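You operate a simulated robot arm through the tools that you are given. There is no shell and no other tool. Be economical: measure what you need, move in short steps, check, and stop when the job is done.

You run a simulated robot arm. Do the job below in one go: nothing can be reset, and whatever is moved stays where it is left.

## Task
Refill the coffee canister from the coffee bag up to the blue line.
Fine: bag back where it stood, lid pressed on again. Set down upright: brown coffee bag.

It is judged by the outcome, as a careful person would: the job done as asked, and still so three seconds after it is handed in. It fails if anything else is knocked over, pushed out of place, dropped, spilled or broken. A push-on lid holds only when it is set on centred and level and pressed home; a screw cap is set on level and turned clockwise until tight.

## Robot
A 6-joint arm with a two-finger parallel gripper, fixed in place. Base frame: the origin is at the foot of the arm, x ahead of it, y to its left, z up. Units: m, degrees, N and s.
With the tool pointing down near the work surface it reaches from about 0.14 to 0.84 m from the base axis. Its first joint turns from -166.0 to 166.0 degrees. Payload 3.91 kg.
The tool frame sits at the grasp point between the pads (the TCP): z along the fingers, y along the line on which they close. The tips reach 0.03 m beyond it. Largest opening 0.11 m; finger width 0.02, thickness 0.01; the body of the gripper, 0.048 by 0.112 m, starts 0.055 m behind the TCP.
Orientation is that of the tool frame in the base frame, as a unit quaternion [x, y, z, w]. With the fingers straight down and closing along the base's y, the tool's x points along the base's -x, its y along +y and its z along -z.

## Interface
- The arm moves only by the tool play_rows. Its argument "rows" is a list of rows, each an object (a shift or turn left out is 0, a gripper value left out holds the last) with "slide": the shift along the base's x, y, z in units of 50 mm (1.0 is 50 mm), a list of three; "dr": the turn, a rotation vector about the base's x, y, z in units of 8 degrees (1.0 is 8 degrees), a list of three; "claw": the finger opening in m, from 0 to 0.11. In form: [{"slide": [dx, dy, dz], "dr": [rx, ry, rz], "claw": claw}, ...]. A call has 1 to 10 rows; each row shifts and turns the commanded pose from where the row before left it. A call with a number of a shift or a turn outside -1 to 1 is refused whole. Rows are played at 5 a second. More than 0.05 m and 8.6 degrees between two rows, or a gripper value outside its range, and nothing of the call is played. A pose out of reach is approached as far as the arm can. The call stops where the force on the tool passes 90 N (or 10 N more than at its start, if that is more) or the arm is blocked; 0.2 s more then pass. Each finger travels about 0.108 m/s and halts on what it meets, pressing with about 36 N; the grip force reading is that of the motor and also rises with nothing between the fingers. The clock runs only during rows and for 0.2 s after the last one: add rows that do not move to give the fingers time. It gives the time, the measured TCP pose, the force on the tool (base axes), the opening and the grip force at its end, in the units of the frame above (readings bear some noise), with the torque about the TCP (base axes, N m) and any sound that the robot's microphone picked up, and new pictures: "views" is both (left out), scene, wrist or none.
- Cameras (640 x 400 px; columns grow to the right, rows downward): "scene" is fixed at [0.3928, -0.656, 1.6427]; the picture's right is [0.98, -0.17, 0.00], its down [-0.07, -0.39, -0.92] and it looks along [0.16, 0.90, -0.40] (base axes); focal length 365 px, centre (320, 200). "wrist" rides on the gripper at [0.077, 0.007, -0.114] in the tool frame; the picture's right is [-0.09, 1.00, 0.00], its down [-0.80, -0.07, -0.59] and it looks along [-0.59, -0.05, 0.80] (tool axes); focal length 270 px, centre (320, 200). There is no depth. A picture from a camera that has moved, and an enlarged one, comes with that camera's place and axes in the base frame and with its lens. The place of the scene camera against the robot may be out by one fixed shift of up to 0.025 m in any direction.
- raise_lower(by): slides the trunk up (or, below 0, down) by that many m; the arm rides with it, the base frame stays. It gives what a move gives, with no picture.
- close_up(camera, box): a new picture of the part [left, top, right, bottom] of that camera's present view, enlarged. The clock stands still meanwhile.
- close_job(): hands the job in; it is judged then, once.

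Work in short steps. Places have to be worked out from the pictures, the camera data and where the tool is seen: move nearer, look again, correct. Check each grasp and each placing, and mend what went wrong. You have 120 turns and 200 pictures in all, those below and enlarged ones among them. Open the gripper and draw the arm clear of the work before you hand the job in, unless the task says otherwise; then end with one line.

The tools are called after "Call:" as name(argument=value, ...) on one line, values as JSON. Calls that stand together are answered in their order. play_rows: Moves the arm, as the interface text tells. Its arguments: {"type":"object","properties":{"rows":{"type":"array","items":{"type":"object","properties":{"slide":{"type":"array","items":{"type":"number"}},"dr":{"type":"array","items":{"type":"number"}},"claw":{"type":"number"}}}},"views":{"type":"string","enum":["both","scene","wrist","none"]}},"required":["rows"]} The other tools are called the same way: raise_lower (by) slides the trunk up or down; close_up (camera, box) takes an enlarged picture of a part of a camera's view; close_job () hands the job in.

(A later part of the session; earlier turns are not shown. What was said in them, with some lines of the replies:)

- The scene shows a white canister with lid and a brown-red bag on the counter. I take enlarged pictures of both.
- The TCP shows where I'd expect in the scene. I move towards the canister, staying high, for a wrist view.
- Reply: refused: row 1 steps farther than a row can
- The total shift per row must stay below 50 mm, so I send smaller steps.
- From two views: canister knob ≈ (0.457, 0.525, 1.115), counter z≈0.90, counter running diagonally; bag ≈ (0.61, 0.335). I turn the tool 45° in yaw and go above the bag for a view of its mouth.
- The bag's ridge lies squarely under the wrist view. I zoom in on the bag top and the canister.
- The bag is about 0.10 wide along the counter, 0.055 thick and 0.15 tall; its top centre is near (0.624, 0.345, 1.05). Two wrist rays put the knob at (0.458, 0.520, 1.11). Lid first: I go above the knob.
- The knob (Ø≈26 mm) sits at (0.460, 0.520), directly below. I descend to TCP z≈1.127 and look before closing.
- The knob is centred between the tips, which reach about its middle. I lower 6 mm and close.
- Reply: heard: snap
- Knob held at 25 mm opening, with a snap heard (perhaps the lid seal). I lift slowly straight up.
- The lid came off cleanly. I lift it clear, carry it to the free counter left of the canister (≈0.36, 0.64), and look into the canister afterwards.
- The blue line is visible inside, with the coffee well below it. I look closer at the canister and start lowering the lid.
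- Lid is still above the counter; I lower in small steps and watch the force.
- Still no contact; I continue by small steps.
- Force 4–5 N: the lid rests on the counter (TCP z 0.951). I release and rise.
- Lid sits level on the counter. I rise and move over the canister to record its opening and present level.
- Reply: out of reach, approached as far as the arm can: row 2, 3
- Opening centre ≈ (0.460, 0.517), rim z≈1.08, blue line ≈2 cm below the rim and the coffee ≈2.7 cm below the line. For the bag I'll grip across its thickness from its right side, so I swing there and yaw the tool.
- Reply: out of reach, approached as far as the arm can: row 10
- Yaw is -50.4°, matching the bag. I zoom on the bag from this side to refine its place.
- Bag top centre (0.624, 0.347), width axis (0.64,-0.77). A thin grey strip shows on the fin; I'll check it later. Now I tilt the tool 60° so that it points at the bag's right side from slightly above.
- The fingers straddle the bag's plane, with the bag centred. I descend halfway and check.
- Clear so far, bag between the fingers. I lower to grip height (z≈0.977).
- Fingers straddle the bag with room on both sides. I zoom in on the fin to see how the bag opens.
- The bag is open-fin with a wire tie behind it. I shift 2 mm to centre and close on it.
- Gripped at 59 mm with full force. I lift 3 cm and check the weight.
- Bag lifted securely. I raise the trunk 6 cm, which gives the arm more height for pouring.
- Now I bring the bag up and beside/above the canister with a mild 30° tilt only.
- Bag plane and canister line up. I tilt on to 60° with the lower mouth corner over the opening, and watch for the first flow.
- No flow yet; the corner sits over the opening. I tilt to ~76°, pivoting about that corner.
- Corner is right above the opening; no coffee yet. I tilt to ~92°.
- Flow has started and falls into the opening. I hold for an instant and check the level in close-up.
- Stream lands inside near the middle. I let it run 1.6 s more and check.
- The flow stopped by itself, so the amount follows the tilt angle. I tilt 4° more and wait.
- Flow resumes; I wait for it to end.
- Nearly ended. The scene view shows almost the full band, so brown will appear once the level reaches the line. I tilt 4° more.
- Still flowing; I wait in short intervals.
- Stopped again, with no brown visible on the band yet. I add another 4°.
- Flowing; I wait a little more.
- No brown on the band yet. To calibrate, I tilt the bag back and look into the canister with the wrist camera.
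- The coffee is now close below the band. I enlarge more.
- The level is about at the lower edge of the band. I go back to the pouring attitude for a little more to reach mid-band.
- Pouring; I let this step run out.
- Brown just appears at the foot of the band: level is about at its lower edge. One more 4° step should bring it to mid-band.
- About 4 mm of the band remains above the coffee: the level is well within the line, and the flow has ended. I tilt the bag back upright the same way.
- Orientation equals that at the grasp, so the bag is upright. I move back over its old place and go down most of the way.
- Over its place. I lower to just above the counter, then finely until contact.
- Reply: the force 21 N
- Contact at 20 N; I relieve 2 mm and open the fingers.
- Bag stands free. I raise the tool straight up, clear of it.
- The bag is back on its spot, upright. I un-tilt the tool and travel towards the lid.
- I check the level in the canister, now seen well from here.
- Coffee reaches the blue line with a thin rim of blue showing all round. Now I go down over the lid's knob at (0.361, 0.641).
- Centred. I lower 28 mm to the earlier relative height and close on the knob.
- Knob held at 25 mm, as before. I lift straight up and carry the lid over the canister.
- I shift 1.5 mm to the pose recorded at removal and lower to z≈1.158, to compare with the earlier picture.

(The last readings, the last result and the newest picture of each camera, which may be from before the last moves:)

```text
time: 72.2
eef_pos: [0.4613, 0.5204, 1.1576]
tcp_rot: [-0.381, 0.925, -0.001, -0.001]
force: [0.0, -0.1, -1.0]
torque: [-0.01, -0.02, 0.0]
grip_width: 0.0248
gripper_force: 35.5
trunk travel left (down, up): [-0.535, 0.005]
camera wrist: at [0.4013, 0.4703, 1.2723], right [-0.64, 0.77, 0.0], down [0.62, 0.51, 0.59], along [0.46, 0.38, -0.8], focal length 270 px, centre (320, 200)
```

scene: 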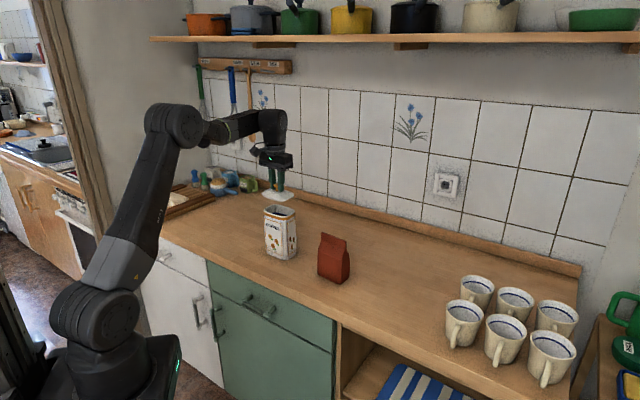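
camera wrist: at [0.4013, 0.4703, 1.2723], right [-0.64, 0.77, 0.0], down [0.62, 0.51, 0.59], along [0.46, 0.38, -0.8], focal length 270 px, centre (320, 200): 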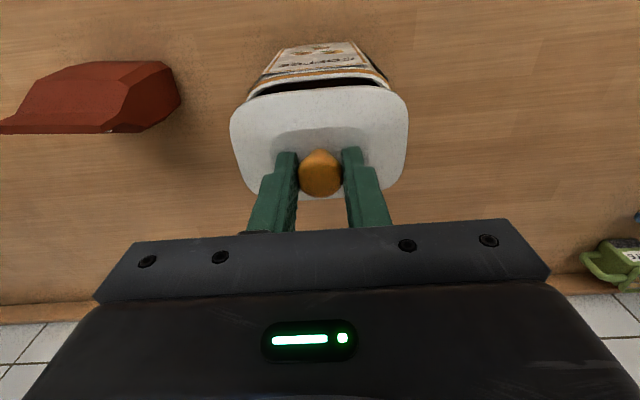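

The match is good; the lid sits ~1 mm towards the front, so I correct that and lower until contact.

Call:
play_rows(rows=[{"slide": [0.015, 0.012, -0.2]}, {"slide": [0, 0, -0.2]}, {"slide": [0, 0, -0.14]}, {}, {}], views="wrist")

Call:
close_up(camera="scene", box=[255, 175, 305, 225])

```text
time: 73.4
eef_pos: [0.4627, 0.5209, 1.1295]
tcp_rot: [-0.381, 0.925, 0.0, -0.001]
force: [0.1, -0.6, -0.9]
torque: [0.03, 0.01, 0.02]
grip_width: 0.0249
gripper_force: 35.6
trunk travel left (down, up): [-0.535, 0.005]
camera wrist: at [0.4027, 0.4707, 1.244], right [-0.64, 0.77, 0.0], down [0.62, 0.51, 0.59], along [0.46, 0.38, -0.8], focal length 270 px, centre (320, 200)
```

wrist: 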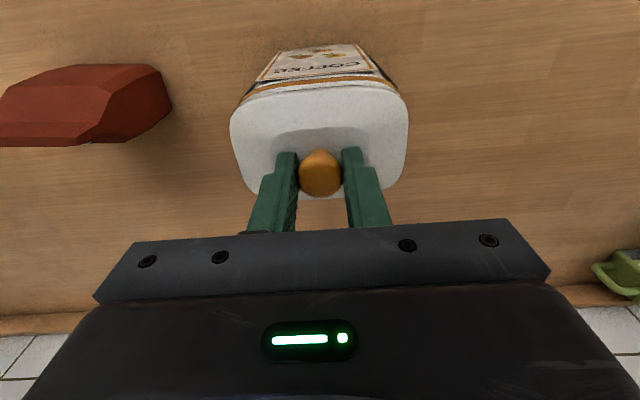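

```text
8.00 times, centred on (280, 200) of scene
camera zoom: at [0.3928, -0.656, 1.6427], right [0.98, -0.17, 0.0], down [-0.07, -0.39, -0.92], along [0.16, 0.9, -0.4], focal length 2921 px, centre (640, 200)
```

zoom: 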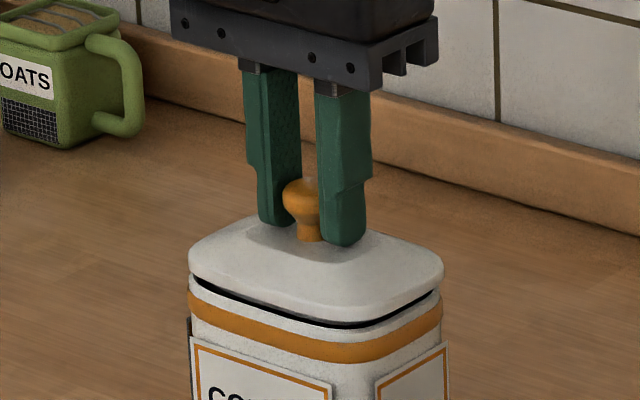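

The lid hovers level and centred with a small gap. I press down in 2 mm steps.

Call:
play_rows(rows=[{"slide": [0, 0, -0.06]}, {"slide": [0, 0, -0.05]}, {"slide": [0, 0, -0.04]}, {}, {}], views="none")

Call:
close_up(camera="scene", box=[255, 175, 305, 225])

```text
time: 74.6
eef_pos: [0.462, 0.5203, 1.123]
tcp_rot: [-0.382, 0.924, 0.001, 0.0]
force: [-2.4, -0.8, 4.5]
torque: [-0.14, 0.12, 0.0]
grip_width: 0.025
gripper_force: 36.1
trunk travel left (down, up): [-0.535, 0.005]
heard: snap
```

```text
8.00 times, centred on (280, 200) of scene
camera zoom: at [0.3928, -0.656, 1.6427], right [0.98, -0.17, 0.0], down [-0.07, -0.39, -0.92], along [0.16, 0.9, -0.4], focal length 2921 px, centre (640, 200)
```

zoom: 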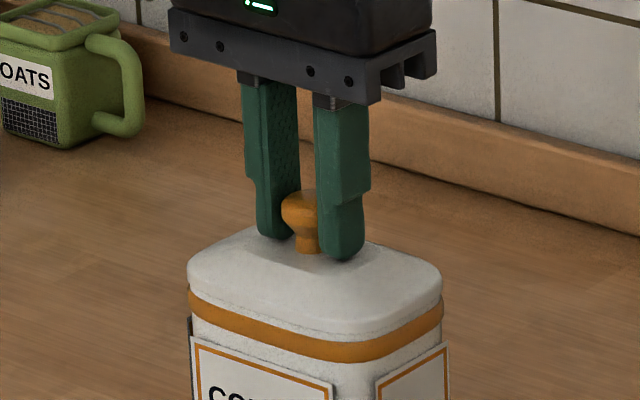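

A snap: the gap is closed and the lid seated. I press slightly more to be sure, then relieve.

Call:
play_rows(rows=[{"slide": [0, 0, -0.04]}, {"slide": [0, 0, -0.04]}, {}], views="none")

```text
time: 75.4
eef_pos: [0.4609, 0.5204, 1.1223]
tcp_rot: [-0.381, 0.924, 0.002, 0.004]
force: [1.4, 4.9, 40.2]
torque: [-0.01, 0.04, -0.01]
grip_width: 0.0249
gripper_force: 36.3
trunk travel left (down, up): [-0.535, 0.005]
```

It resists 40 N without moving: pressed home. I relieve the force, open the fingers and rise.

Call:
play_rows(rows=[{"slide": [0, 0, 0.07]}, {}, {"claw": 0.04}, {"claw": 0.06}, {}, {"slide": [0, 0, 0.4]}, {"slide": [0, 0, 0.8]}, {"slide": [0, 0, 0.8]}, {}], views="both")

Call:
close_up(camera="scene", box=[240, 180, 380, 300])

```text
time: 77.4
eef_pos: [0.4624, 0.5201, 1.2218]
tcp_rot: [-0.381, 0.924, 0.0, 0.0]
force: [-0.3, -0.2, 0.3]
torque: [-0.02, 0.0, 0.01]
grip_width: 0.0603
gripper_force: 0.0
trunk travel left (down, up): [-0.535, 0.005]
camera wrist: at [0.4026, 0.4705, 1.3366], right [-0.64, 0.77, 0.0], down [0.62, 0.51, 0.59], along [0.46, 0.38, -0.81], focal length 270 px, centre (320, 200)
```

scene: 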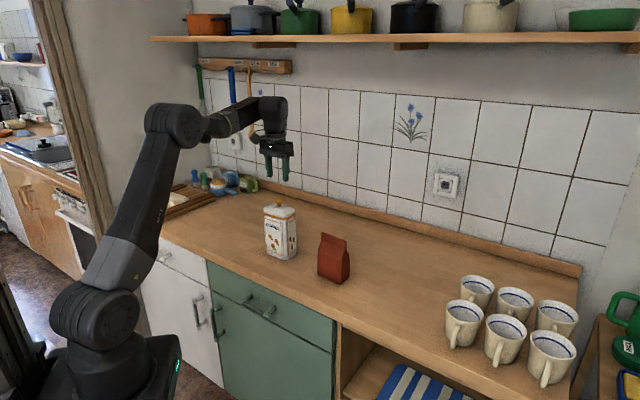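
wrist: 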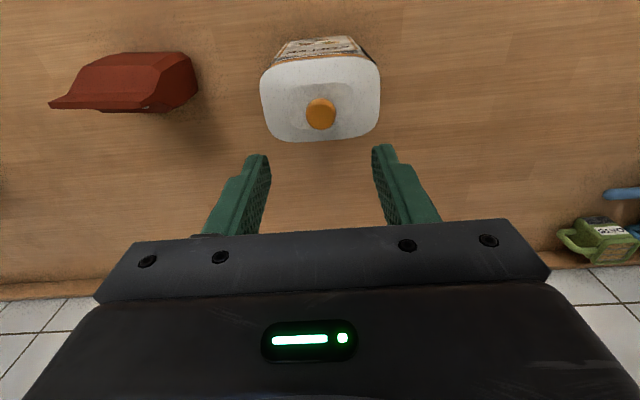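

```text
3.33 times, centred on (310, 240) of scene
camera zoom: at [0.3928, -0.656, 1.6427], right [0.98, -0.17, 0.0], down [-0.07, -0.39, -0.92], along [0.16, 0.9, -0.4], focal length 1217 px, centre (353, 67)
```

zoom: 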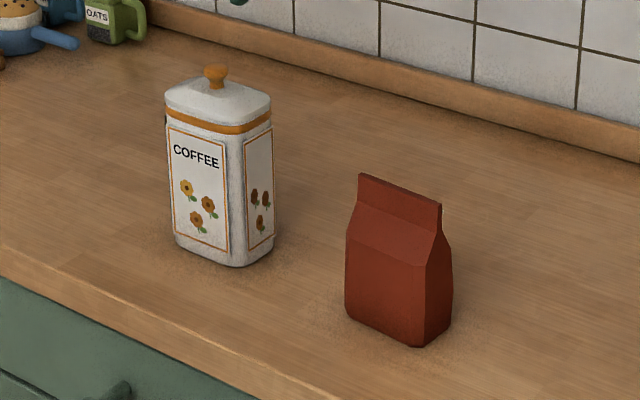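

The canister looks exactly as at the start and the bag is upright on its spot (within ~3 mm). I draw the arm back and open the gripper.

Call:
play_rows(rows=[{"slide": [-0.6, -0.4, 0.3], "claw": 0.11}, {"slide": [-0.6, -0.5, 0.3]}, {"slide": [-0.7, -0.6, 0]}, {"slide": [-0.7, -0.6, 0]}, {}, {}], views="scene")

```text
time: 78.8
eef_pos: [0.3297, 0.4132, 1.2515]
tcp_rot: [-0.381, 0.925, 0.001, 0.0]
force: [-0.7, 1.1, -0.6]
torque: [0.0, 0.02, 0.0]
grip_width: 0.11
gripper_force: 0.2
trunk travel left (down, up): [-0.535, 0.005]
```

scene: 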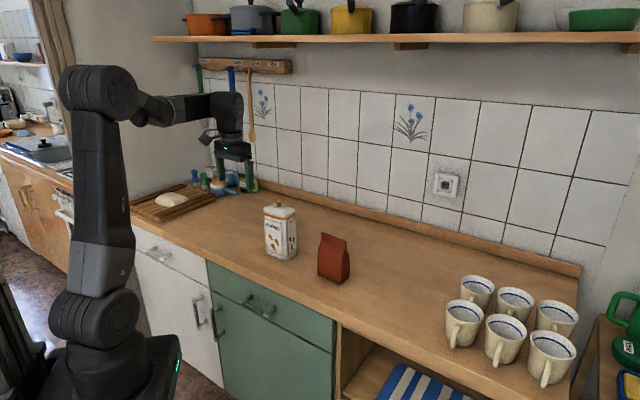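

Everything is in place and the arm is clear, so I hand the job in.

Call:
close_job()

```text
The job is handed in.
```

The coffee canister is filled to the blue line, its lid is pressed on again (it snapped shut), and the brown coffee bag stands upright within about 3 mm of where it was; I saw no spills and nothing else was moved.
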